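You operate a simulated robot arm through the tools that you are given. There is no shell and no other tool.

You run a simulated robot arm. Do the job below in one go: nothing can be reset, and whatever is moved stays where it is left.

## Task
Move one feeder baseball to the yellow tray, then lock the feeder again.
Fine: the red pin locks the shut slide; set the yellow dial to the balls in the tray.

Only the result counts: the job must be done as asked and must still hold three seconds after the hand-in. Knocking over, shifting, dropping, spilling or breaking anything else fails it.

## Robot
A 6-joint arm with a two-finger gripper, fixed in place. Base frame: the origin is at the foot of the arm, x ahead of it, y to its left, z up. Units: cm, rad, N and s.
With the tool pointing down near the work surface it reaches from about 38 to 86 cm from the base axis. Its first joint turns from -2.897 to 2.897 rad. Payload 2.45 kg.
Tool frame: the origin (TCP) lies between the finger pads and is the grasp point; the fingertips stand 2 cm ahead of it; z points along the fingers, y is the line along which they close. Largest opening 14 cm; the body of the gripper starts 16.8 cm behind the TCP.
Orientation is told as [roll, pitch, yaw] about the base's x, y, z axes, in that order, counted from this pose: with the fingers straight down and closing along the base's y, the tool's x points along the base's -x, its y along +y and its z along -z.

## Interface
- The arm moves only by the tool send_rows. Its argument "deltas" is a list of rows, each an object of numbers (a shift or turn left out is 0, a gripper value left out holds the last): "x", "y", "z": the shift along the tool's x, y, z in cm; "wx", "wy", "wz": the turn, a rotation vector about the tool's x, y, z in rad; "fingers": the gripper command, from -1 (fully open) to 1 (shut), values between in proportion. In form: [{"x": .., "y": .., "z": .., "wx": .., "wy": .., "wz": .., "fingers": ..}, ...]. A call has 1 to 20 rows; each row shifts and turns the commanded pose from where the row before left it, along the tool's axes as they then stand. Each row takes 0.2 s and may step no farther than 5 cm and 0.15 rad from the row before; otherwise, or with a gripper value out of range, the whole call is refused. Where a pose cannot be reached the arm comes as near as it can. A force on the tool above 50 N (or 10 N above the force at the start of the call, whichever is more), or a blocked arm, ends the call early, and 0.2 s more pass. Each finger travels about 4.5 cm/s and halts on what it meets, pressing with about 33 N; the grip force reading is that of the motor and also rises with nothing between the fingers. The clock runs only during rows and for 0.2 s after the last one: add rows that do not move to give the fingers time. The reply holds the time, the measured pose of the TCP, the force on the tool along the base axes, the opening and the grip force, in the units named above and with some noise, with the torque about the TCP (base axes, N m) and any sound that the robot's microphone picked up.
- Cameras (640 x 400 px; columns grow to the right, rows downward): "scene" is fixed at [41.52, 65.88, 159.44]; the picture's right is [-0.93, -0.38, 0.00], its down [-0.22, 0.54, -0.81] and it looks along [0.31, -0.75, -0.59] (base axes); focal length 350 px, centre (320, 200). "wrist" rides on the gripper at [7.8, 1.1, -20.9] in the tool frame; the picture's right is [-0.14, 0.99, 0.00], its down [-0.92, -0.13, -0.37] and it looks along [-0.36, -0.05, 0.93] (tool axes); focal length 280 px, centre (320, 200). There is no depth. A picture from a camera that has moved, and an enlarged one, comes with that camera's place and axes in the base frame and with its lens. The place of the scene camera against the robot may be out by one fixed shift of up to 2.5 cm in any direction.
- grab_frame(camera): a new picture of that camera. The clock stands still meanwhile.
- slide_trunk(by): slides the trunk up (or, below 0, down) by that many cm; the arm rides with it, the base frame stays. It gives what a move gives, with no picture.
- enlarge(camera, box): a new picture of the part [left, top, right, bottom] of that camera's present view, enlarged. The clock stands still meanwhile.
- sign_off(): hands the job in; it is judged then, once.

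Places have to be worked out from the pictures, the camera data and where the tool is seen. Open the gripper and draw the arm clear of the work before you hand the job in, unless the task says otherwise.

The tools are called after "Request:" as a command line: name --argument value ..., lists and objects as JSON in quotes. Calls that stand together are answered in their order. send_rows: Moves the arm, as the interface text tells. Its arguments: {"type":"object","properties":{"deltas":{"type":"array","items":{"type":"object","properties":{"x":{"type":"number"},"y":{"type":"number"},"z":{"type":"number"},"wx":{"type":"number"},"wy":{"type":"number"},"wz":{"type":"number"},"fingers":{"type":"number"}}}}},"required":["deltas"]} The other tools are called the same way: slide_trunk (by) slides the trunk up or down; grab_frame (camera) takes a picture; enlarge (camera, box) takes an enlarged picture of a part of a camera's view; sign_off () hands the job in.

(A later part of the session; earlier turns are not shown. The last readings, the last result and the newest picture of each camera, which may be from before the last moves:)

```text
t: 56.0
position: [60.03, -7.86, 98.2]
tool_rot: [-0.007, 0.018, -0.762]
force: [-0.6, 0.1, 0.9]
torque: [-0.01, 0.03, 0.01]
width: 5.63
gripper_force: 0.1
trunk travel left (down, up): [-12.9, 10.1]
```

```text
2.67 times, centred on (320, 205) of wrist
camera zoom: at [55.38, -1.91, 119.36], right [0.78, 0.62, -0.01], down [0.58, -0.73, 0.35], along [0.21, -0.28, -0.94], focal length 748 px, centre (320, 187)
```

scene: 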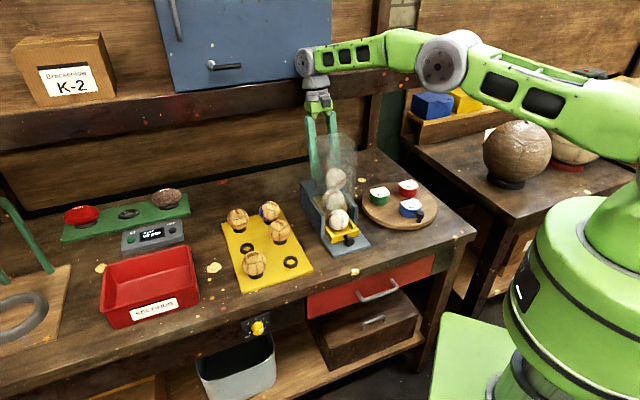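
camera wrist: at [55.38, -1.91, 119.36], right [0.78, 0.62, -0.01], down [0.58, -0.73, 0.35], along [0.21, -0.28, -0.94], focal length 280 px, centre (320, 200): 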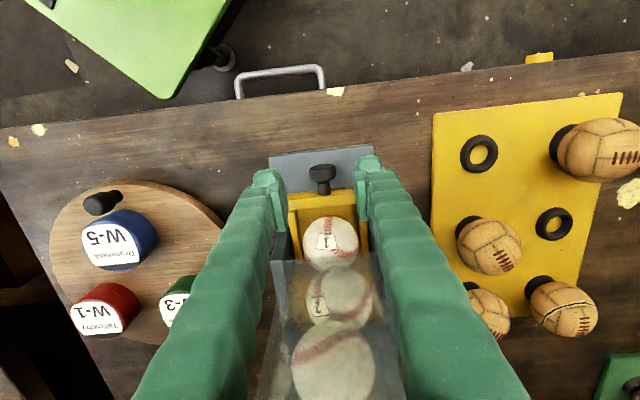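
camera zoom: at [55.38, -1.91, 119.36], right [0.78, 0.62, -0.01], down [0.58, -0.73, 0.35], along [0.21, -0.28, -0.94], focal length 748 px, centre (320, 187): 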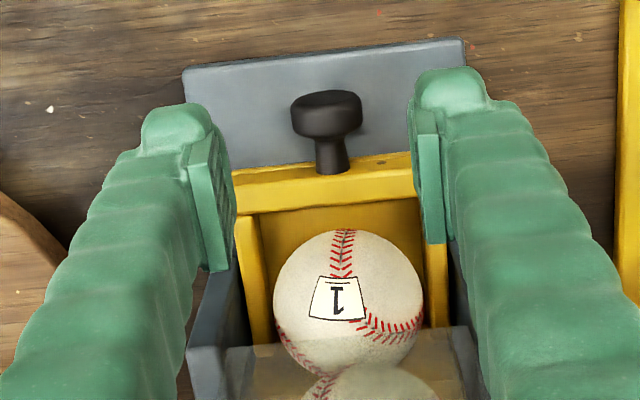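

Flange centre is at b≈49.1, a≈35.96. I shift forward-to-rear by 0.45 cm, level, and descend around the knob to z≈89.

Request:
send_rows --deltas '[{"x": -0.45, "wy": -0.018}, {"z": 3}, {"z": 3}, {"z": 2}, {"z": 1}, {}]'

Request:
enlarge --camera "wrist" --box '[260, 130, 380, 280]'

Request:
enlarge --camera "scene" --box '[315, 190, 375, 260]'

```text
t: 57.4
position: [60.35, -8.31, 89.26]
tool_rot: [-0.009, -0.003, -0.762]
force: [0.1, 0.4, -0.5]
torque: [0.0, -0.04, 0.01]
width: 5.6
gripper_force: 0.0
trunk travel left (down, up): [-12.9, 10.1]
```

```text
2.67 times, centred on (320, 205) of wrist
camera zoom: at [55.36, -2.13, 110.31], right [0.78, 0.62, -0.01], down [0.58, -0.73, 0.37], along [0.23, -0.29, -0.93], focal length 748 px, centre (320, 187)
```

zoom: 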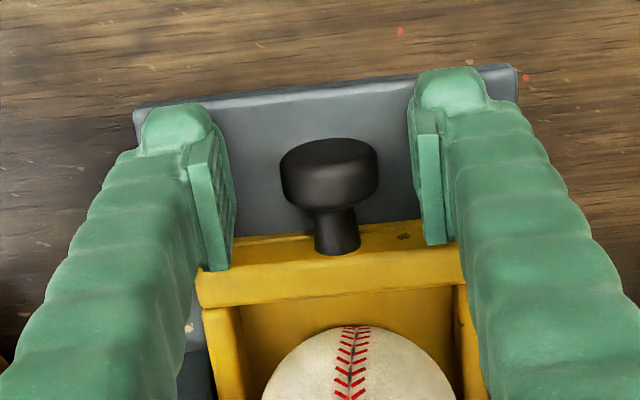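

```text
5.71 times, centred on (345, 225) of scene
camera zoom: at [41.52, 65.88, 159.44], right [-0.93, -0.38, 0.0], down [-0.22, 0.54, -0.81], along [0.31, -0.75, -0.59], focal length 2000 px, centre (177, 57)
```

zoom: 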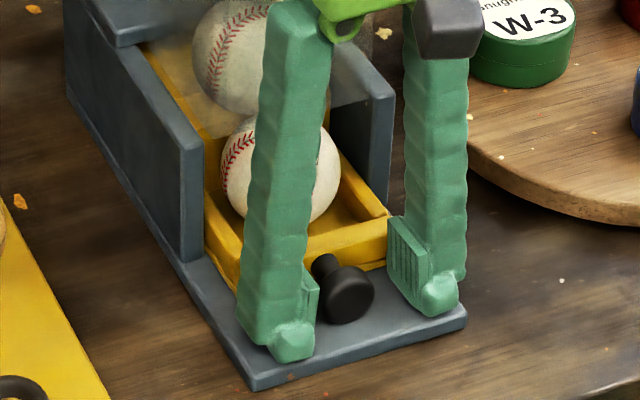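

The knob is between the pads. I close on the flange.

Request:
send_rows --deltas '[{"fingers": 1}, {}, {}, {}]'

Request:
send_rows --deltas '[{"x": 0.5}, {"x": 0.5}, {}]'

Request:
enlarge --camera "wrist" --box '[260, 130, 380, 280]'

```text
t: 58.4
position: [60.55, -8.21, 89.3]
tool_rot: [-0.008, -0.003, -0.761]
force: [14.3, 17.1, -3.3]
torque: [0.14, -0.13, 0.22]
width: 2.73
gripper_force: 44.9
trunk travel left (down, up): [-12.9, 10.1]
```

```text
t: 59.2
position: [59.78, -7.5, 89.34]
tool_rot: [-0.009, -0.002, -0.762]
force: [21.4, 21.2, -11.3]
torque: [0.22, -0.11, 0.23]
width: 2.75
gripper_force: 45.3
trunk travel left (down, up): [-12.9, 10.1]
```

```text
2.67 times, centred on (320, 205) of wrist
camera zoom: at [54.86, -1.25, 110.29], right [0.78, 0.62, -0.01], down [0.58, -0.73, 0.37], along [0.23, -0.29, -0.93], focal length 748 px, centre (320, 187)
```

zoom: 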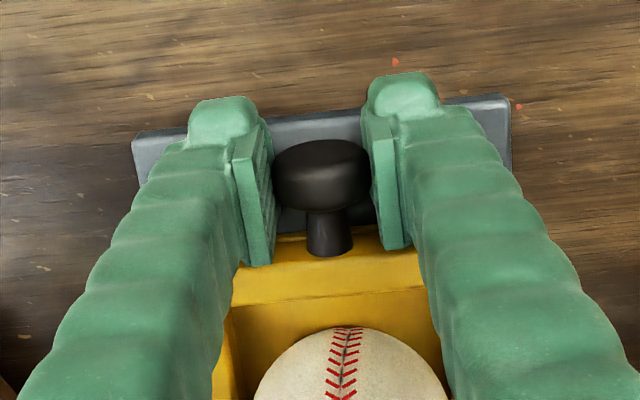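

The slide follows freely (no pull resistance), though the fingers load the knob sideways. I centre by 0.25 cm and keep pulling in steps, watching the pull force.

Request:
send_rows --deltas '[{"y": 0.25}, {"x": 0.5}, {"x": 0.5}, {}]'

Request:
send_rows --deltas '[{"x": 0.5}, {"x": 0.5}, {}]'

Request:
enlarge --camera "scene" --box '[305, 160, 395, 270]'

```text
t: 60.2
position: [59.05, -6.65, 89.24]
tool_rot: [-0.01, 0.003, -0.762]
force: [9.9, 9.2, -20.0]
torque: [0.24, 0.08, 0.12]
width: 2.74
gripper_force: 44.9
trunk travel left (down, up): [-12.9, 10.1]
```

```text
t: 61.0
position: [58.38, -5.94, 89.34]
tool_rot: [-0.008, 0.001, -0.763]
force: [7.8, 3.9, -26.1]
torque: [-0.03, -0.21, 0.07]
width: 2.73
gripper_force: 45.5
trunk travel left (down, up): [-12.9, 10.1]
```

```text
3.64 times, centred on (350, 215) of scene
camera zoom: at [41.52, 65.88, 159.44], right [-0.93, -0.38, 0.0], down [-0.22, 0.54, -0.81], along [0.31, -0.75, -0.59], focal length 1273 px, centre (211, 146)
```

zoom: 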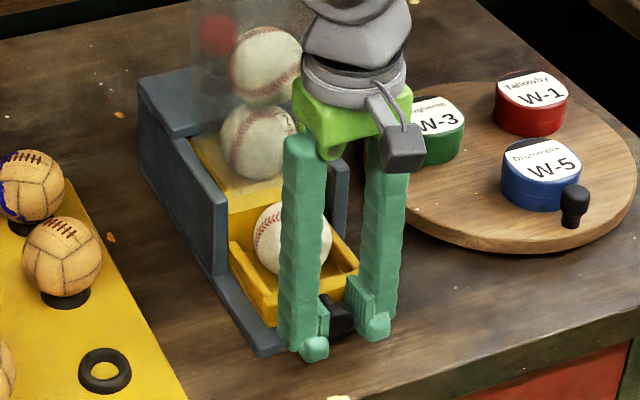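

Slide is ~7.2 cm out and ball 2 rides on the slide's rear block as designed. I ease the vertical load and pull a further 1.5 cm watching for the end stop.

Request:
send_rows --deltas '[{"z": 0.15}, {"x": 0.5}, {"x": 0.5}, {}]'

Request:
send_rows --deltas '[{"x": 0.4}, {}]'

Request:
enlarge --camera "wrist" --box '[240, 130, 400, 330]'

Request:
enlarge --camera "scene" --box '[305, 160, 395, 270]'

```text
t: 62.0
position: [57.73, -5.33, 89.38]
tool_rot: [-0.008, 0.0, -0.761]
force: [7.3, 6.2, -20.5]
torque: [0.28, 0.21, 0.07]
width: 2.76
gripper_force: 45.7
trunk travel left (down, up): [-12.9, 10.1]
```

```text
t: 62.6
position: [57.34, -5.04, 89.29]
tool_rot: [-0.006, 0.0, -0.761]
force: [10.1, 7.3, -23.5]
torque: [0.09, -0.11, 0.12]
width: 2.75
gripper_force: 45.2
trunk travel left (down, up): [-12.9, 10.1]
```

```text
2.00 times, centred on (320, 230) of wrist
camera zoom: at [52.43, 1.18, 110.31], right [0.78, 0.62, -0.01], down [0.58, -0.73, 0.37], along [0.22, -0.29, -0.93], focal length 561 px, centre (320, 140)
```

zoom: 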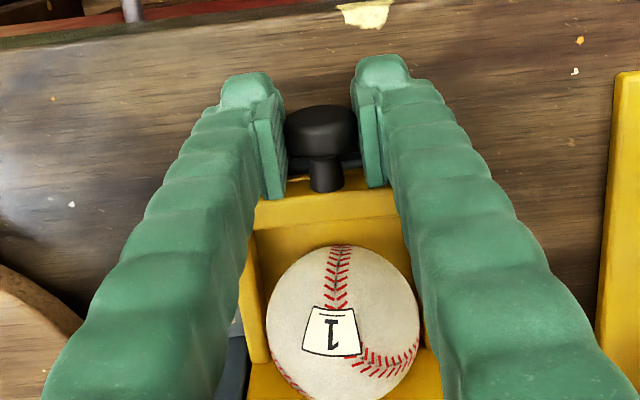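

```text
3.64 times, centred on (350, 215) of scene
camera zoom: at [41.52, 65.88, 159.44], right [-0.93, -0.38, 0.0], down [-0.22, 0.54, -0.81], along [0.31, -0.75, -0.59], focal length 1273 px, centre (211, 146)
```

zoom: 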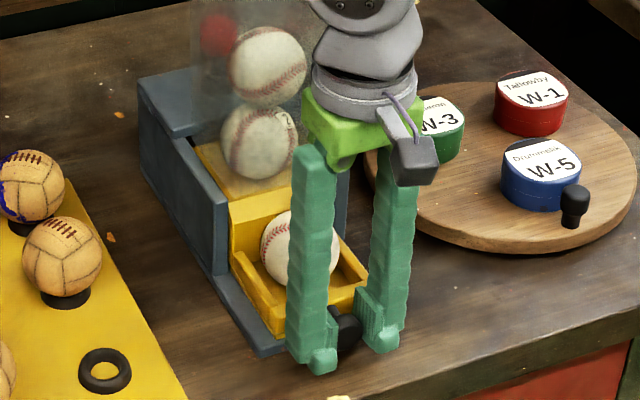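

The slide is out ~8.7 cm and ball 1 is clear of the hopper front (centre about b 53.6, z 90.3). I release the knob, rise, and position above the ball with the hand leaning slightly away from the hopper.

Request:
send_rows --deltas '[{"fingers": 0.2}, {}, {}, {"z": -3}, {"z": -4}, {"z": -4}, {}]'

Request:
send_rows --deltas '[{"wy": -0.1, "fingers": -0.36}, {"x": -4.1}, {"x": -4.1}, {}, {}]'

Request:
grab_frame --camera "wrist"

Request:
enlarge --camera "scene" --box '[305, 150, 395, 270]'

```text
t: 64.2
position: [57.13, -4.82, 100.53]
tool_rot: [-0.008, 0.0, -0.763]
force: [0.4, -0.5, 0.2]
torque: [0.01, -0.02, 0.05]
width: 5.61
gripper_force: 0.0
trunk travel left (down, up): [-12.9, 10.1]
```

```text
t: 65.4
position: [63.09, -10.49, 101.08]
tool_rot: [-0.007, -0.102, -0.759]
force: [0.3, 0.6, 0.0]
torque: [0.01, 0.0, -0.02]
width: 9.53
gripper_force: 0.1
trunk travel left (down, up): [-12.9, 10.1]
```

```text
taken
camera wrist: at [56.65, -2.72, 121.19], right [0.78, 0.62, 0.01], down [0.55, -0.7, 0.46], along [0.29, -0.36, -0.89], focal length 280 px, centre (320, 200)
```

wrist: 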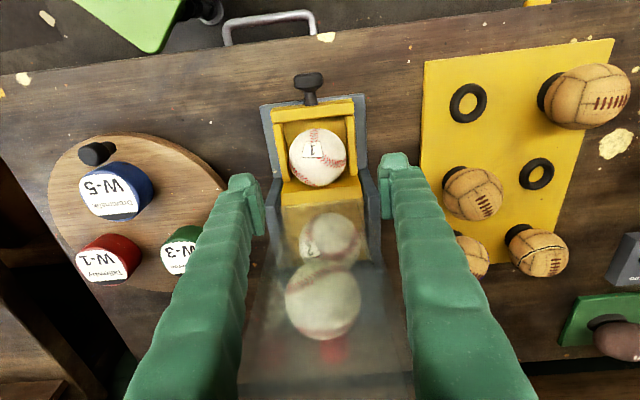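

```text
3.33 times, centred on (350, 210) of scene
camera zoom: at [41.52, 65.88, 159.44], right [-0.93, -0.38, 0.0], down [-0.22, 0.54, -0.81], along [0.31, -0.75, -0.59], focal length 1167 px, centre (220, 167)
```

zoom: 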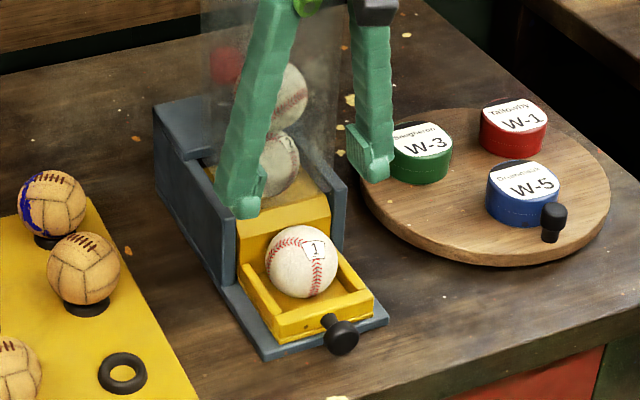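

Ball 1's centre is about (a 35.75, b 53.2, z 90.2). I centre on it and descend so the fingertips stay just above the slide's side walls.

Request:
send_rows --deltas '[{"y": -0.43, "x": 0.15, "z": 2}, {"x": 0.25, "z": 3.5}, {"x": 0.15, "z": 2}, {"x": 0.1, "z": 1.3}, {}]'

Request:
enlarge --camera "wrist" --box '[200, 110, 440, 290]'

Request:
enlarge --camera "scene" --box '[310, 180, 380, 260]'

```text
t: 66.6
position: [62.78, -11.15, 92.32]
tool_rot: [-0.006, -0.1, -0.761]
force: [0.6, -0.2, -0.2]
torque: [0.0, -0.02, 0.02]
width: 9.53
gripper_force: 0.0
trunk travel left (down, up): [-12.9, 10.1]
```

```text
2.22 times, centred on (320, 200) of wrist
camera zoom: at [56.43, -3.46, 112.4], right [0.78, 0.62, 0.01], down [0.55, -0.7, 0.46], along [0.29, -0.36, -0.89], focal length 623 px, centre (320, 200)
```

zoom: 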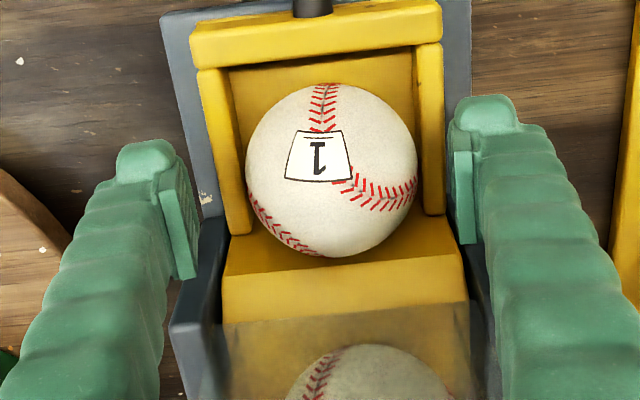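

```text
5.00 times, centred on (345, 220) of scene
camera zoom: at [41.52, 65.88, 159.44], right [-0.93, -0.38, 0.0], down [-0.22, 0.54, -0.81], along [0.31, -0.75, -0.59], focal length 1750 px, centre (195, 100)
```

zoom: 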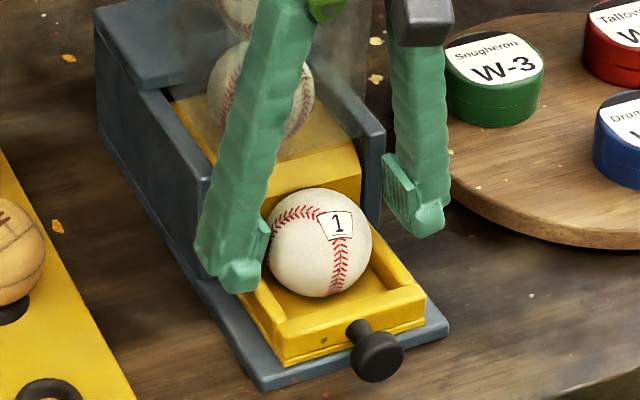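

Ball is 0.3 cm to the +y side of the tool centre. I centre and close gently, keeping the tips above the side walls.

Request:
send_rows --deltas '[{"y": 0.28}, {"fingers": 0.0}, {}, {}]'

Request:
send_rows --deltas '[{"fingers": 0.3}, {}, {"fingers": 1}, {}, {}]'

Request:
enlarge --camera "wrist" --box '[200, 110, 440, 290]'

Request:
enlarge --camera "scene" --box '[310, 180, 380, 260]'

```text
t: 67.6
position: [63.02, -10.97, 92.31]
tool_rot: [-0.007, -0.1, -0.761]
force: [-0.1, -0.2, -0.7]
torque: [-0.05, -0.03, -0.01]
width: 7.0
gripper_force: 0.1
trunk travel left (down, up): [-12.9, 10.1]
```

```text
t: 68.8
position: [63.08, -10.88, 92.32]
tool_rot: [-0.007, -0.102, -0.761]
force: [0.4, 0.0, 0.7]
torque: [0.01, -0.02, -0.01]
width: 6.31
gripper_force: 33.1
trunk travel left (down, up): [-12.9, 10.1]
```

```text
2.22 times, centred on (320, 200) of wrist
camera zoom: at [56.67, -3.29, 112.42], right [0.78, 0.62, 0.01], down [0.55, -0.7, 0.46], along [0.29, -0.36, -0.89], focal length 623 px, centre (320, 200)
```

zoom: 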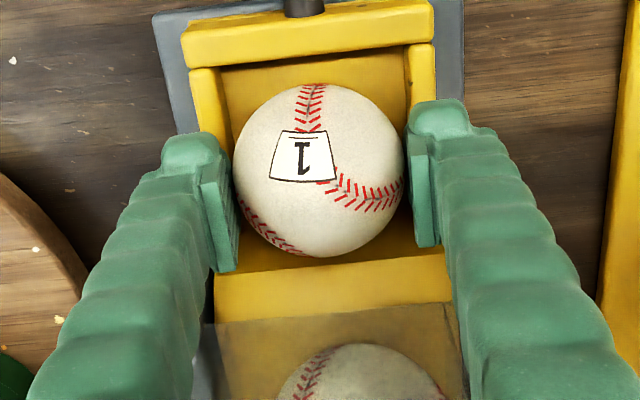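

```text
5.00 times, centred on (345, 220) of scene
camera zoom: at [41.52, 65.88, 159.44], right [-0.93, -0.38, 0.0], down [-0.22, 0.54, -0.81], along [0.31, -0.75, -0.59], focal length 1750 px, centre (195, 100)
```

zoom: 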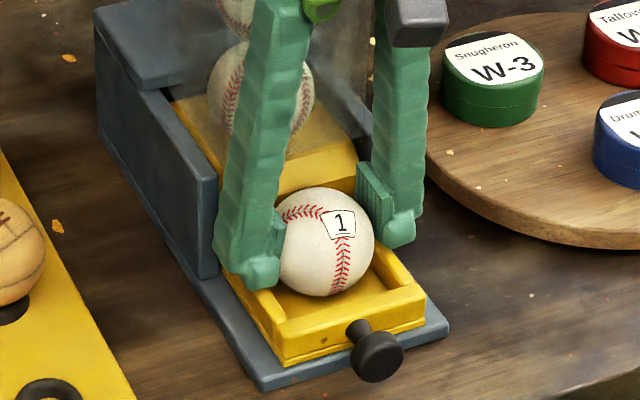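

Ball 1 is gripped (6.3 cm). I lift it 2 cm slowly and check it holds.

Request:
send_rows --deltas '[{"x": -0.05, "z": -0.5}, {"x": -0.05, "z": -0.5}, {"x": -0.1, "z": -1}, {}]'

Request:
enlarge --camera "scene" --box '[310, 180, 380, 260]'

```text
t: 69.8
position: [63.08, -10.96, 94.41]
tool_rot: [-0.006, -0.102, -0.761]
force: [-0.4, 0.3, -2.1]
torque: [0.02, -0.03, 0.04]
width: 6.35
gripper_force: 32.9
trunk travel left (down, up): [-12.9, 10.1]
```

```text
5.00 times, centred on (345, 220) of scene
camera zoom: at [41.52, 65.88, 159.44], right [-0.93, -0.38, 0.0], down [-0.22, 0.54, -0.81], along [0.31, -0.75, -0.59], focal length 1750 px, centre (195, 100)
```

zoom: 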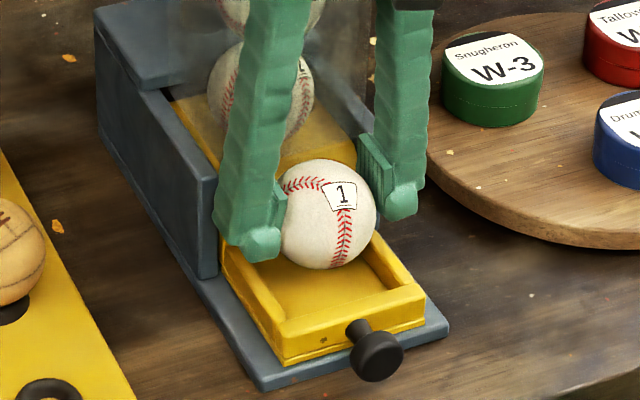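

The ball is held (about 2 N). I lift it clear, level the tool, and carry it over to the front-right empty ring of the yellow tray (estimated a≈54.2, b≈50.0).

Request:
send_rows --deltas '[{"x": -0.45, "z": -4.4}, {"x": -0.45, "z": -4.4}, {"x": 2.9, "z": -0.3}, {"wy": 0.1}, {"y": 4.6}, {"y": 4.6}, {"y": 4.6}, {"y": 4.5}, {}, {}]'

Request:
grab_frame --camera "wrist"

Request:
enlarge --camera "scene" --box '[210, 160, 350, 300]'

```text
t: 72.0
position: [73.98, 4.25, 102.99]
tool_rot: [-0.008, 0.001, -0.761]
force: [0.4, 0.6, -1.3]
torque: [-0.02, -0.02, 0.0]
width: 6.33
gripper_force: 33.0
trunk travel left (down, up): [-12.9, 10.1]
```

```text
taken
camera wrist: at [69.05, 10.43, 123.91], right [0.78, 0.62, -0.01], down [0.58, -0.73, 0.37], along [0.23, -0.29, -0.93], focal length 280 px, centre (320, 200)
```

wrist: 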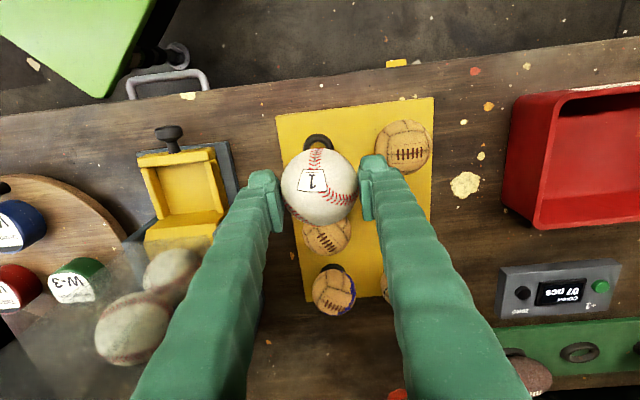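

```text
2.86 times, centred on (280, 230) of scene
camera zoom: at [41.52, 65.88, 159.44], right [-0.93, -0.38, 0.0], down [-0.22, 0.54, -0.81], along [0.31, -0.75, -0.59], focal length 1000 px, centre (434, 114)
```

zoom: 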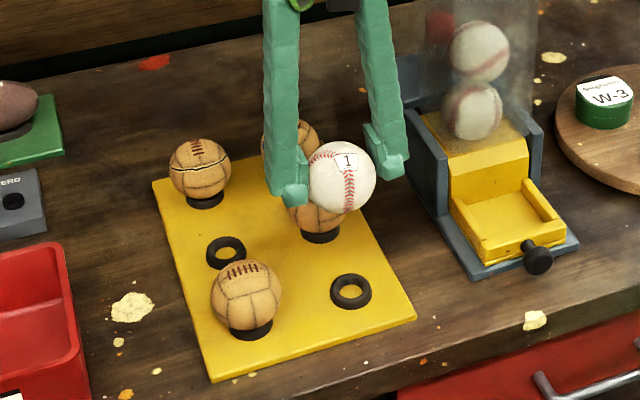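

I zoom in to fix the ring centre relative to the ball.

Request:
enlarge --camera "wrist" --box '[270, 110, 370, 210]'

Request:
enlarge --camera "scene" --box '[270, 190, 340, 280]'

```text
4.00 times, centred on (320, 160) of wrist
camera zoom: at [69.05, 10.43, 123.91], right [0.78, 0.62, -0.01], down [0.58, -0.73, 0.37], along [0.23, -0.29, -0.93], focal length 1122 px, centre (320, 360)
```

zoom: 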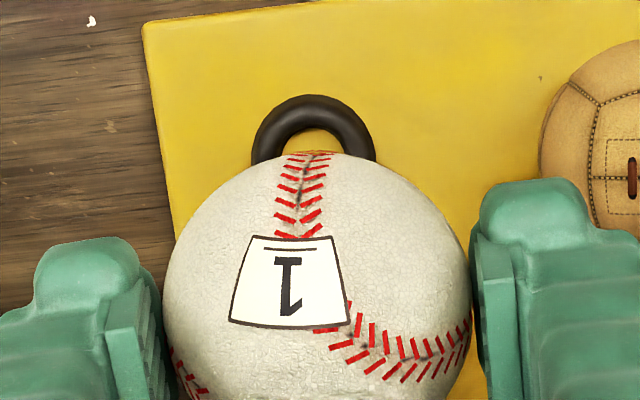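

```text
4.44 times, centred on (305, 235) of scene
camera zoom: at [41.52, 65.88, 159.44], right [-0.93, -0.38, 0.0], down [-0.22, 0.54, -0.81], along [0.31, -0.75, -0.59], focal length 1556 px, centre (387, 44)
```

zoom: 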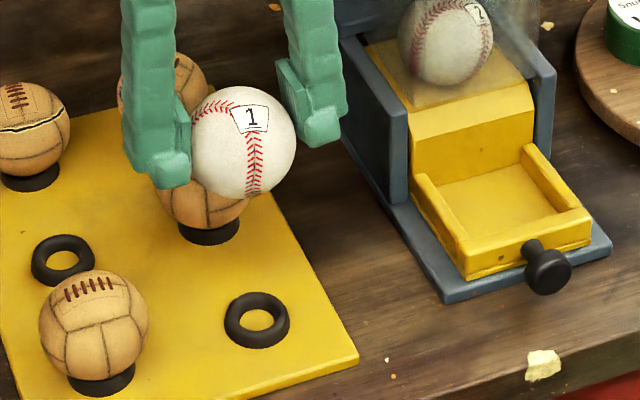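

Ring centre is ~0.55 cm nearer the front and 0.15 cm to the side. I adjust and lower to just above it, then check.

Request:
send_rows --deltas '[{"x": 0.55, "y": -0.15}, {"z": 3}, {"z": 3}, {"z": 2}, {}]'

Request:
enlarge --camera "scene" --box '[260, 210, 330, 290]'

Request:
grab_frame --camera "wrist"

```text
t: 73.2
position: [73.1, 4.64, 95.15]
tool_rot: [-0.008, -0.001, -0.761]
force: [0.4, 0.1, -2.1]
torque: [0.0, 0.04, -0.04]
width: 6.3
gripper_force: 33.4
trunk travel left (down, up): [-12.9, 10.1]
```

```text
5.00 times, centred on (295, 250) of scene
camera zoom: at [41.52, 65.88, 159.44], right [-0.93, -0.38, 0.0], down [-0.22, 0.54, -0.81], along [0.31, -0.75, -0.59], focal length 1750 px, centre (445, -50)
```

zoom: 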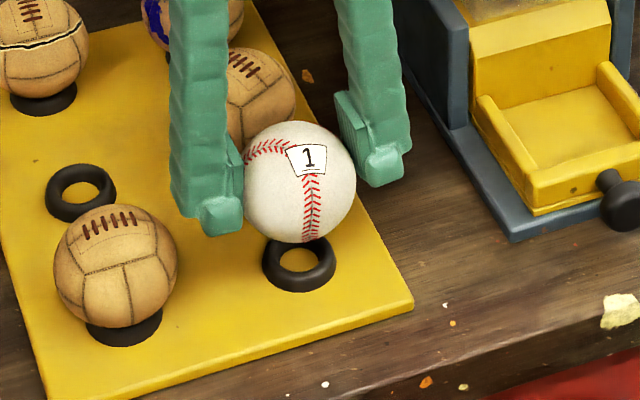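

```text
taken
camera wrist: at [68.34, 10.94, 116.19], right [0.78, 0.62, -0.01], down [0.58, -0.73, 0.37], along [0.23, -0.29, -0.93], focal length 280 px, centre (320, 200)
```

wrist: 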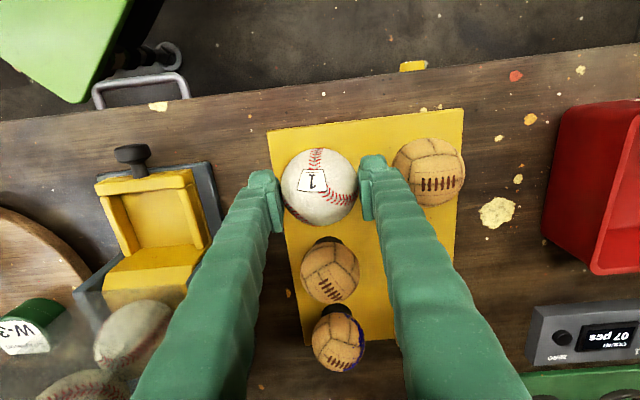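

Comparing with a seated ball, mine should move ~0.2 cm along +y and ~0.35 cm to the rear. I correct and lower in small steps until contact.

Request:
send_rows --deltas '[{"x": -0.36, "y": 0.18}, {"z": 1}, {}, {}]'

Request:
send_rows --deltas '[{"z": 0.5}, {}]'

Request:
enlarge --camera "scene" --box '[260, 210, 330, 290]'

```text
t: 74.2
position: [73.62, 4.52, 94.18]
tool_rot: [-0.007, 0.001, -0.759]
force: [-0.5, 0.2, -1.0]
torque: [0.02, 0.02, -0.03]
width: 6.32
gripper_force: 33.2
trunk travel left (down, up): [-12.9, 10.1]
```

```text
t: 74.8
position: [73.58, 4.6, 93.59]
tool_rot: [-0.006, -0.001, -0.762]
force: [0.1, 0.2, -1.3]
torque: [0.0, 0.0, 0.0]
width: 6.35
gripper_force: 33.2
trunk travel left (down, up): [-12.9, 10.1]
```

```text
5.00 times, centred on (295, 250) of scene
camera zoom: at [41.52, 65.88, 159.44], right [-0.93, -0.38, 0.0], down [-0.22, 0.54, -0.81], along [0.31, -0.75, -0.59], focal length 1750 px, centre (445, -50)
```

zoom: 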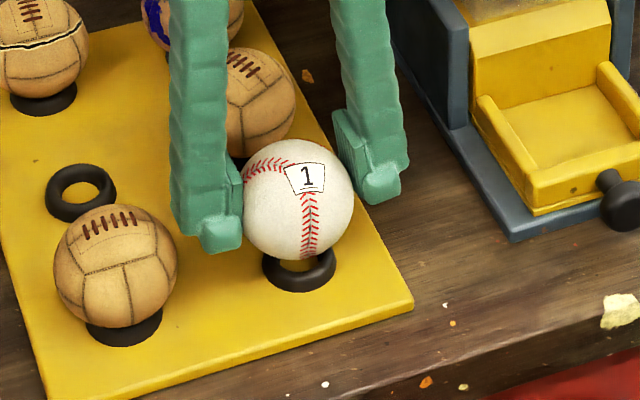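

Still hanging slightly above the ring. I lower further in small steps.

Request:
send_rows --deltas '[{"z": 0.3}, {}]'

Request:
send_rows --deltas '[{"z": 0.3}, {}]'

Request:
send_rows --deltas '[{"z": 0.25}, {}]'

```text
t: 75.4
position: [73.51, 4.46, 93.41]
tool_rot: [-0.009, 0.001, -0.761]
force: [0.3, -0.1, -1.3]
torque: [0.01, -0.04, -0.01]
width: 6.3
gripper_force: 33.4
trunk travel left (down, up): [-12.9, 10.1]
```

```text
t: 76.0
position: [73.37, 4.67, 93.06]
tool_rot: [-0.008, 0.001, -0.758]
force: [-0.1, -0.3, -0.8]
torque: [0.02, -0.03, -0.01]
width: 6.32
gripper_force: 33.3
trunk travel left (down, up): [-12.9, 10.1]
```

```text
t: 76.6
position: [73.49, 4.56, 92.81]
tool_rot: [-0.008, 0.001, -0.762]
force: [0.1, 0.8, -1.0]
torque: [-0.02, -0.01, -0.01]
width: 6.33
gripper_force: 33.5
trunk travel left (down, up): [-12.9, 10.1]
```

No contact yet at z 92.8; I keep lowering and take a look.

Request:
send_rows --deltas '[{"z": 0.25}, {}]'

Request:
send_rows --deltas '[{"z": 0.2}, {}]'

Request:
enlarge --camera "scene" --box '[260, 210, 330, 290]'

```text
t: 77.2
position: [73.35, 4.61, 92.59]
tool_rot: [-0.006, -0.001, -0.762]
force: [0.1, 0.1, -0.8]
torque: [0.0, -0.02, -0.01]
width: 6.32
gripper_force: 32.9
trunk travel left (down, up): [-12.9, 10.1]
```

```text
t: 77.8
position: [73.33, 4.46, 92.34]
tool_rot: [-0.007, 0.0, -0.763]
force: [0.0, 0.0, -1.6]
torque: [0.02, 0.0, -0.03]
width: 6.31
gripper_force: 33.5
trunk travel left (down, up): [-12.9, 10.1]
```

```text
5.00 times, centred on (295, 250) of scene
camera zoom: at [41.52, 65.88, 159.44], right [-0.93, -0.38, 0.0], down [-0.22, 0.54, -0.81], along [0.31, -0.75, -0.59], focal length 1750 px, centre (445, -50)
```

zoom: 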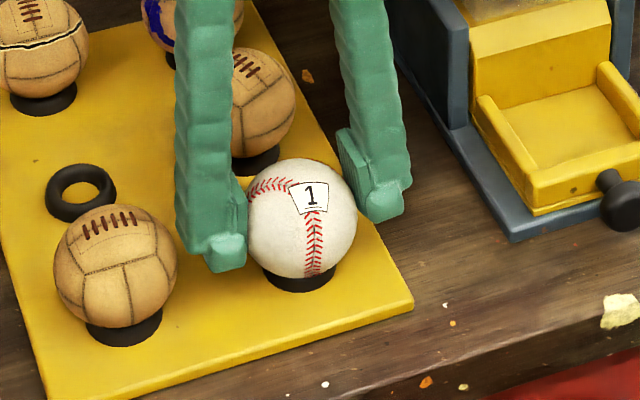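

The ball seems ~0.4 cm off toward −y and slightly front. I shift y +0.4 and x −0.3 and recheck.

Request:
send_rows --deltas '[{"z": -0.3}, {"y": 0.4, "x": -0.3}, {}, {}]'

Request:
enlarge --camera "scene" --box '[270, 220, 320, 280]'

Request:
enlarge --camera "wrist" --box '[250, 110, 390, 250]'

```text
t: 78.8
position: [73.9, 4.57, 92.69]
tool_rot: [-0.006, -0.001, -0.761]
force: [1.0, 0.2, -1.9]
torque: [-0.02, -0.03, -0.01]
width: 6.34
gripper_force: 33.0
trunk travel left (down, up): [-12.9, 10.1]
```

```text
6.67 times, centred on (295, 250) of scene
camera zoom: at [41.52, 65.88, 159.44], right [-0.93, -0.38, 0.0], down [-0.22, 0.54, -0.81], along [0.31, -0.75, -0.59], focal length 2334 px, centre (487, -133)
```

zoom: 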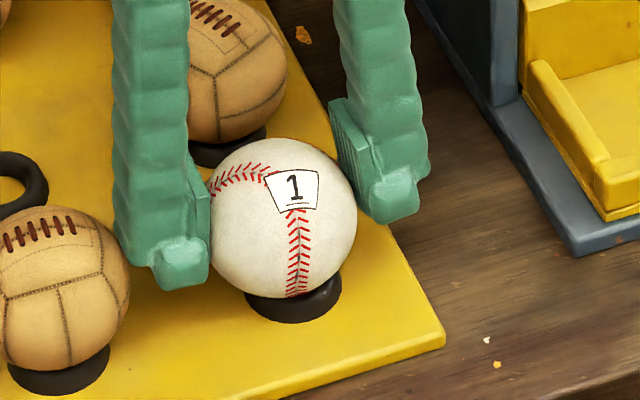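

```text
2.86 times, centred on (320, 180) of wrist
camera zoom: at [68.96, 10.85, 113.58], right [0.78, 0.62, -0.01], down [0.58, -0.73, 0.37], along [0.23, -0.29, -0.93], focal length 801 px, centre (320, 257)
```

zoom: 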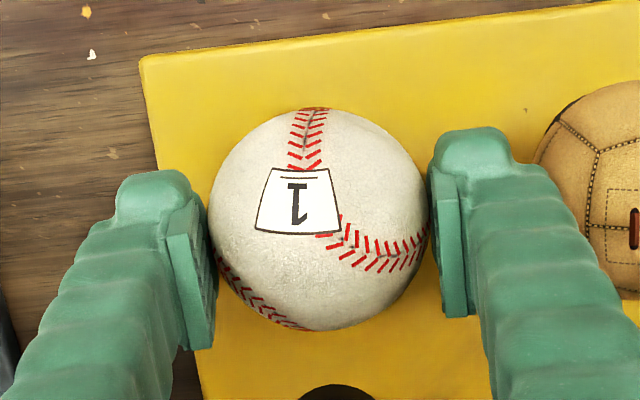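

Very near the seat now; about 0.15 cm too far along +y. I correct and lower in fine steps.

Request:
send_rows --deltas '[{"y": -0.15}, {"z": 0.2}, {}]'

Request:
send_rows --deltas '[{"z": 0.2}, {}]'

Request:
send_rows --deltas '[{"z": 0.2}, {}]'

```text
t: 79.6
position: [73.92, 4.57, 92.37]
tool_rot: [-0.007, -0.001, -0.761]
force: [-0.7, 0.4, -0.9]
torque: [0.02, 0.03, 0.0]
width: 6.32
gripper_force: 33.1
trunk travel left (down, up): [-12.9, 10.1]
```

```text
t: 80.2
position: [73.95, 4.54, 92.25]
tool_rot: [-0.008, -0.002, -0.761]
force: [-1.1, 0.1, 2.9]
torque: [0.08, -0.02, -0.01]
width: 6.31
gripper_force: 32.5
trunk travel left (down, up): [-12.9, 10.1]
```

```text
t: 80.8
position: [73.88, 4.6, 92.27]
tool_rot: [-0.005, -0.003, -0.761]
force: [-6.1, 2.1, 21.5]
torque: [0.32, 0.12, 0.1]
width: 6.32
gripper_force: 33.0
trunk travel left (down, up): [-12.9, 10.1]
```

Contact with the ring (21 N up, small push toward front). I ease up 0.15 cm, shift 0.15 cm to the front, then open slowly.

Request:
send_rows --deltas '[{"z": -0.2, "x": 0.15, "y": -0.07}, {}]'

Request:
send_rows --deltas '[{"fingers": 0.05}, {"fingers": 0.0}, {"fingers": -0.1}, {"fingers": -0.2}, {}, {}]'

Request:
enlarge --camera "scene" --box '[260, 210, 330, 290]'

Request:
enlarge --camera "wrist" --box '[250, 110, 390, 250]'

```text
t: 81.4
position: [73.75, 4.37, 92.3]
tool_rot: [-0.006, -0.001, -0.763]
force: [2.3, -3.0, 12.0]
torque: [-0.02, -0.18, -0.05]
width: 6.32
gripper_force: 32.7
trunk travel left (down, up): [-12.9, 10.1]
```

```text
t: 82.8
position: [73.59, 4.47, 92.07]
tool_rot: [-0.006, 0.0, -0.761]
force: [-1.8, -2.3, 2.0]
torque: [0.1, -0.1, 0.0]
width: 8.25
gripper_force: 0.1
trunk travel left (down, up): [-12.9, 10.1]
```

```text
5.00 times, centred on (295, 250) of scene
camera zoom: at [41.52, 65.88, 159.44], right [-0.93, -0.38, 0.0], down [-0.22, 0.54, -0.81], along [0.31, -0.75, -0.59], focal length 1750 px, centre (445, -50)
```

zoom: 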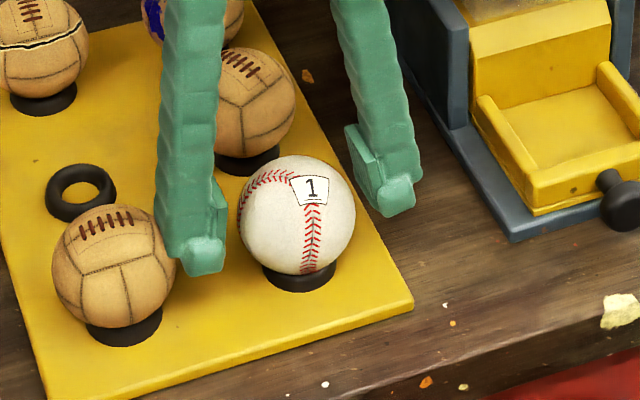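

```text
2.86 times, centred on (320, 180) of wrist
camera zoom: at [68.74, 10.74, 113.15], right [0.78, 0.62, -0.01], down [0.58, -0.73, 0.37], along [0.23, -0.29, -0.93], focal length 801 px, centre (320, 257)
```

zoom: 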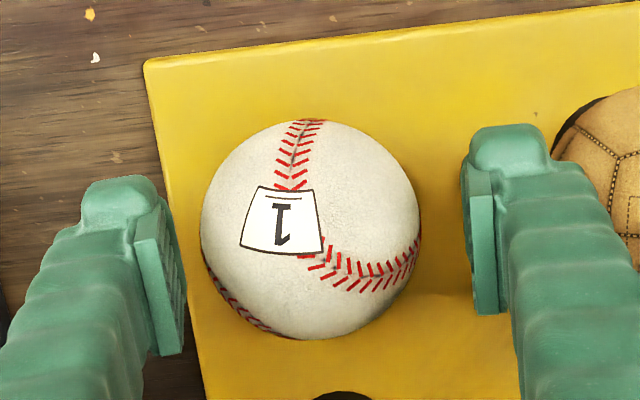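

Ball 1 rests on the ring. A 3 N reading hints the outer finger may be near the neighbouring ball, so I close the opening slightly and re-read before rising.

Request:
send_rows --deltas '[{"fingers": -0.08}, {}, {}]'

Request:
enlarge --camera "scene" --box '[260, 210, 330, 290]'

```text
t: 83.6
position: [73.71, 4.53, 91.99]
tool_rot: [-0.007, 0.0, -0.761]
force: [0.6, -0.2, -0.5]
torque: [0.01, 0.02, 0.01]
width: 7.57
gripper_force: 0.0
trunk travel left (down, up): [-12.9, 10.1]
```

```text
5.00 times, centred on (295, 250) of scene
camera zoom: at [41.52, 65.88, 159.44], right [-0.93, -0.38, 0.0], down [-0.22, 0.54, -0.81], along [0.31, -0.75, -0.59], focal length 1750 px, centre (445, -50)
```

zoom: 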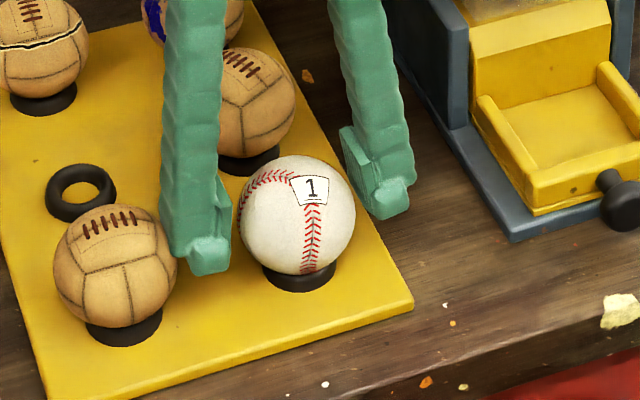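

Contact gone and the neighbour ball is in place. I rise straight up and inspect the tray.

Request:
send_rows --deltas '[{"z": -1}, {"z": -2}, {"z": -4.5}, {"z": -4.5}, {"z": -4.5}, {"z": -4.5}, {"z": -4.5}, {}]'

Request:
grab_frame --camera "scene"

Request:
grab_frame --camera "wrist"

Request:
enlarge --camera "scene" --box '[215, 190, 335, 300]'

```text
t: 85.4
position: [74.02, 4.44, 117.81]
tool_rot: [-0.006, 0.001, -0.764]
force: [-0.3, 0.0, -0.4]
torque: [-0.02, -0.02, -0.01]
width: 7.56
gripper_force: 0.0
trunk travel left (down, up): [-12.9, 10.1]
```

```text
taken
```

scene: 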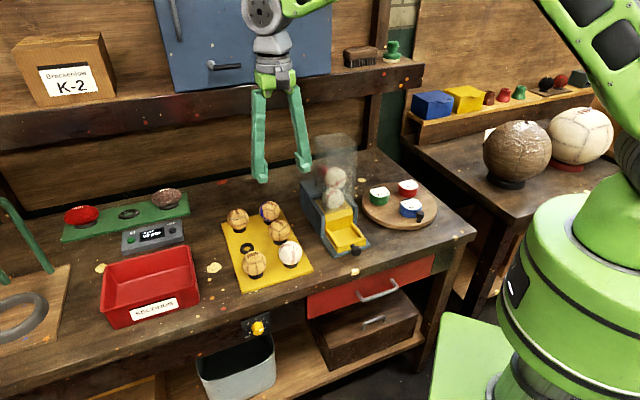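

```text
taken
camera wrist: at [68.99, 10.77, 138.71], right [0.78, 0.62, -0.01], down [0.58, -0.73, 0.37], along [0.22, -0.29, -0.93], focal length 280 px, centre (320, 200)
```

wrist: 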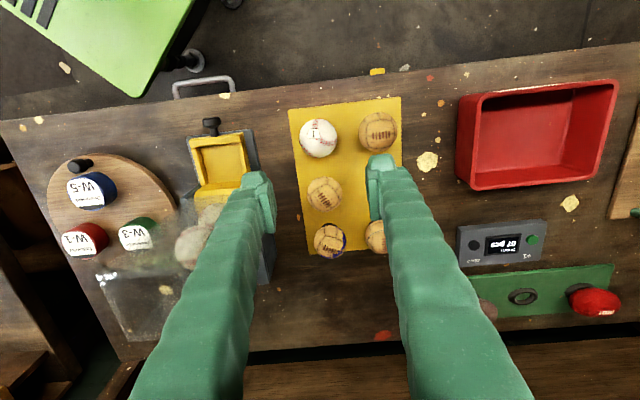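

```text
3.64 times, centred on (275, 245) of scene
camera zoom: at [41.52, 65.88, 159.44], right [-0.93, -0.38, 0.0], down [-0.22, 0.54, -0.81], along [0.31, -0.75, -0.59], focal length 1273 px, centre (484, 36)
```

zoom: 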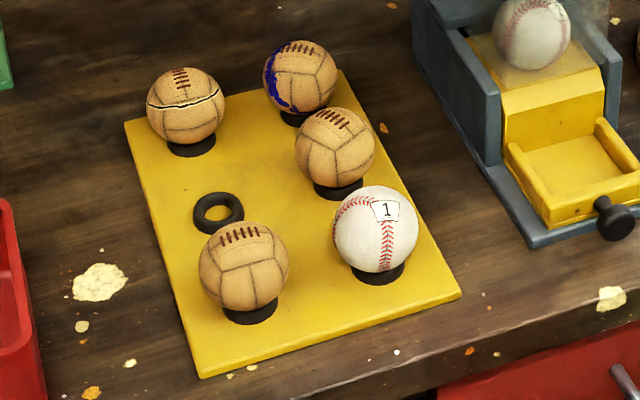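

Five balls are now in the tray, all seated. Next I check how the parked pin sits compared with its original locked position.

Request:
enlarge --camera "scene" --box '[285, 125, 385, 260]'

Request:
enlarge --camera "scene" --box '[300, 150, 340, 200]'

```text
2.96 times, centred on (335, 192) of scene
camera zoom: at [41.52, 65.88, 159.44], right [-0.93, -0.38, 0.0], down [-0.22, 0.54, -0.81], along [0.31, -0.75, -0.59], focal length 1037 px, centre (276, 222)
```

zoom: 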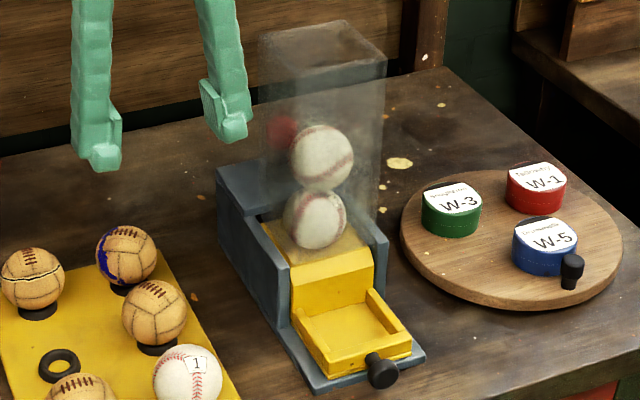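

```text
8.00 times, centred on (320, 175) of scene
camera zoom: at [41.52, 65.88, 159.44], right [-0.93, -0.38, 0.0], down [-0.22, 0.54, -0.81], along [0.31, -0.75, -0.59], focal length 2800 px, centre (320, 400)
```

zoom: 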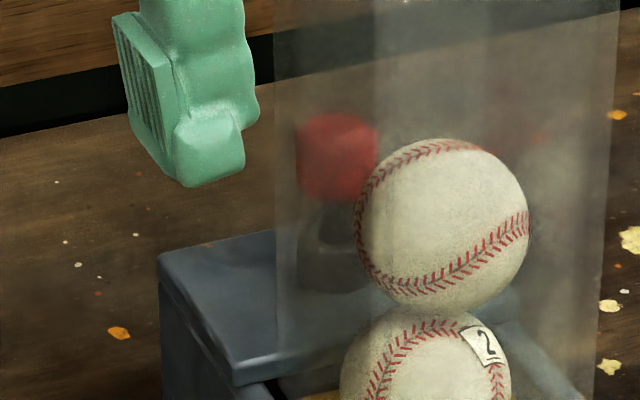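

The parked pin sits at its original height in the collar. I go back above it with the fingers part-open to re-grasp it, viewing it from above first.

Request:
send_rows --deltas '[{"z": -4.5}, {"y": -4.6}, {"y": -4.6}, {"y": -4.6}, {"y": -4.6}, {"x": -4.6}, {"x": -4.6}, {"x": -4.6}, {"x": -4.6}, {"x": -1.6}, {}, {}]'

Request:
grab_frame --camera "wrist"

Request:
enlarge --camera "wrist" --box '[260, 80, 380, 200]'

```text
t: 88.0
position: [75.57, -22.29, 122.02]
tool_rot: [-0.006, 0.0, -0.763]
force: [-0.7, 0.4, -0.3]
torque: [-0.03, -0.02, -0.02]
width: 7.57
gripper_force: 0.1
trunk travel left (down, up): [-12.9, 10.1]
```

```text
taken
camera wrist: at [70.62, -16.1, 143.08], right [0.78, 0.62, -0.01], down [0.58, -0.73, 0.37], along [0.23, -0.29, -0.93], focal length 280 px, centre (320, 200)
```

wrist: 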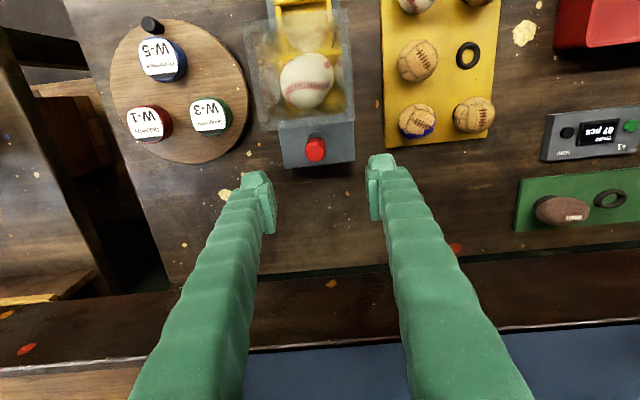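

```text
3.33 times, centred on (320, 140) of wrist
camera zoom: at [70.62, -16.1, 143.08], right [0.78, 0.62, -0.01], down [0.58, -0.73, 0.37], along [0.23, -0.29, -0.93], focal length 935 px, centre (320, 400)
```

zoom: 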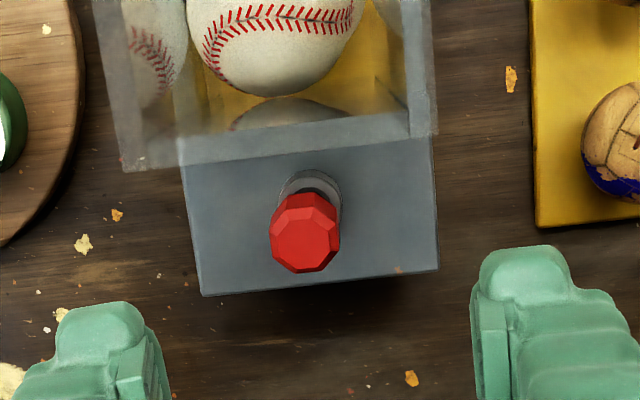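

The pin leans ~0.17 rad toward the rear in the collar. To straighten it while gripping, I turn the tool 90° so the pads close along the feeder axis, still high above.

Request:
send_rows --deltas '[{"wz": -0.15}, {"wz": -0.15}, {"wz": -0.15}, {"wz": -0.15}, {"wz": -0.15}, {"wz": -0.15}, {"wz": -0.15}, {"wz": -0.15}, {"wz": -0.15}, {"wz": -0.15}, {"wz": -0.068}, {"x": 0.68, "y": -0.2, "fingers": 0.2}, {}, {}]'

Request:
grab_frame --camera "wrist"

Request:
enlarge --camera "wrist" --box '[260, 80, 380, 200]'

```text
t: 91.0
position: [75.39, -23.14, 122.29]
tool_rot: [-0.003, 0.007, 0.807]
force: [0.9, 0.3, 0.1]
torque: [-0.02, -0.01, 0.03]
width: 5.61
gripper_force: 0.0
trunk travel left (down, up): [-12.9, 10.1]
```

```text
taken
camera wrist: at [69.14, -28.01, 143.42], right [-0.62, 0.79, 0.0], down [0.73, 0.58, 0.36], along [0.29, 0.22, -0.93], focal length 280 px, centre (320, 200)
```

wrist: 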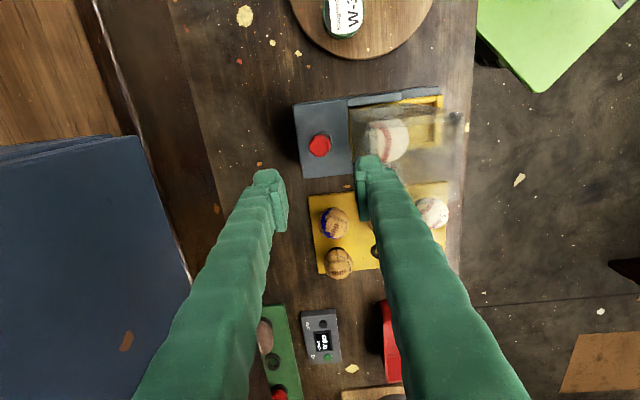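

```text
3.33 times, centred on (320, 140) of wrist
camera zoom: at [69.14, -28.01, 143.42], right [-0.62, 0.79, 0.0], down [0.73, 0.58, 0.36], along [0.29, 0.22, -0.93], focal length 935 px, centre (320, 400)
```

zoom: 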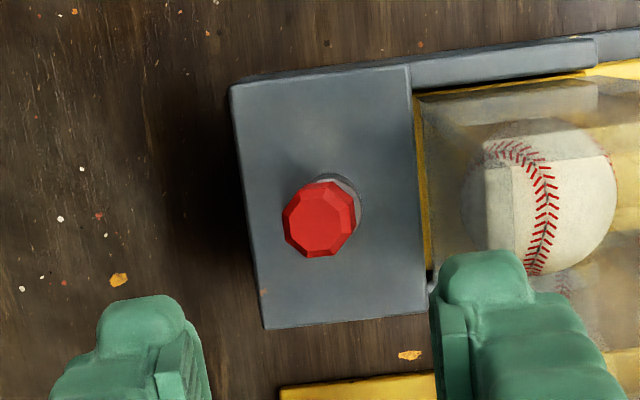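

The tool is centred over the pin head within ~0.2 cm. I descend around it in two stages, checking clearance to the hopper.

Request:
send_rows --deltas '[{"z": 4.5}, {"z": 4.5}, {"z": 4.5}, {"z": 3.5}, {}, {}]'

Request:
enlarge --camera "wrist" --box '[250, 120, 390, 240]'

Request:
enlarge --camera "scene" --box '[290, 110, 360, 200]'

```text
t: 91.5
position: [75.31, -23.41, 116.84]
tool_rot: [-0.01, 0.005, 0.806]
force: [-3.4, -2.3, 8.6]
torque: [0.44, 0.35, 0.27]
width: 5.75
gripper_force: 1.2
trunk travel left (down, up): [-12.9, 10.1]
stopped in row 2: the force on the tool passed its limit at 62 N (the readings are from after the stop); the commanded pose is now the measured one
```

```text
3.33 times, centred on (320, 180) of wrist
camera zoom: at [68.95, -28.17, 137.89], right [-0.62, 0.79, -0.01], down [0.73, 0.58, 0.37], along [0.29, 0.22, -0.93], focal length 935 px, centre (320, 267)
```

zoom: 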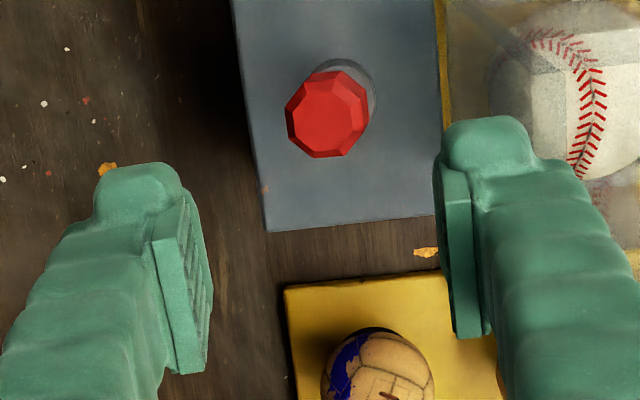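

```text
4.44 times, centred on (325, 155) of scene
camera zoom: at [41.52, 65.88, 159.44], right [-0.93, -0.38, 0.0], down [-0.22, 0.54, -0.81], along [0.31, -0.75, -0.59], focal length 1556 px, centre (298, 400)
```

zoom: 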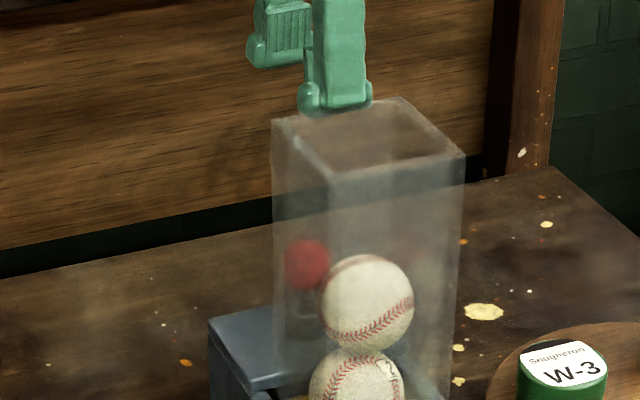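

The front finger touched the hopper rim, so there's not enough room for this orientation. I rise at once and check the feeder hasn't shifted.

Request:
send_rows --deltas '[{"z": -2}, {"z": -4}, {}]'

Request:
grab_frame --camera "scene"

Request:
enlarge --camera "scene" --box '[285, 125, 385, 260]'

Request:
enlarge --camera "wrist" --box '[260, 80, 380, 200]'

```text
t: 92.3
position: [75.28, -23.03, 122.97]
tool_rot: [-0.01, 0.004, 0.805]
force: [-0.3, -0.5, -0.1]
torque: [0.0, 0.01, 0.02]
width: 5.6
gripper_force: 0.0
trunk travel left (down, up): [-12.9, 10.1]
```

```text
taken
```

scene: 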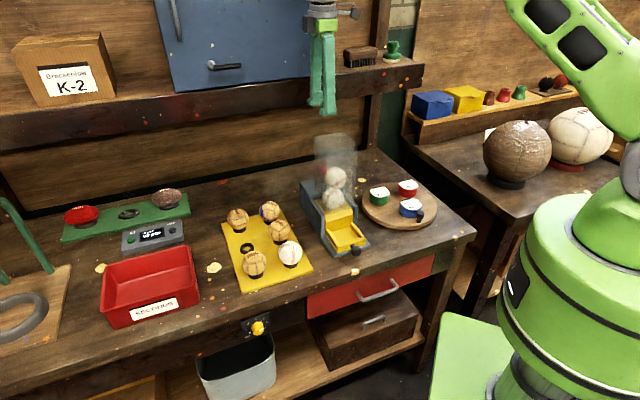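

```text
2.96 times, centred on (335, 192) of scene
camera zoom: at [41.52, 65.88, 159.44], right [-0.93, -0.38, 0.0], down [-0.22, 0.54, -0.81], along [0.31, -0.75, -0.59], focal length 1037 px, centre (276, 222)
```

zoom: 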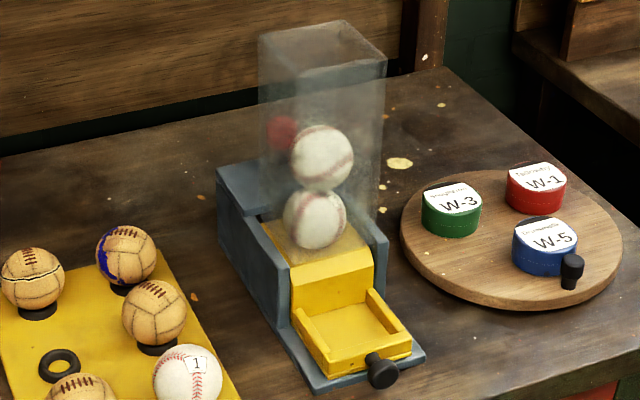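

```text
3.33 times, centred on (320, 140) of wrist
camera zoom: at [68.93, -27.93, 143.94], right [-0.62, 0.79, -0.01], down [0.73, 0.58, 0.37], along [0.29, 0.22, -0.93], focal length 935 px, centre (320, 400)
```

zoom: 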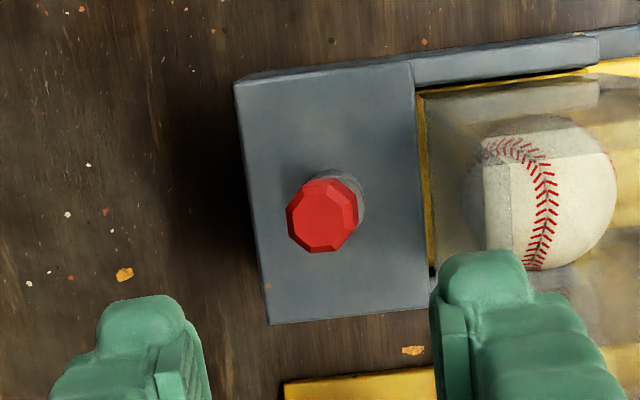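

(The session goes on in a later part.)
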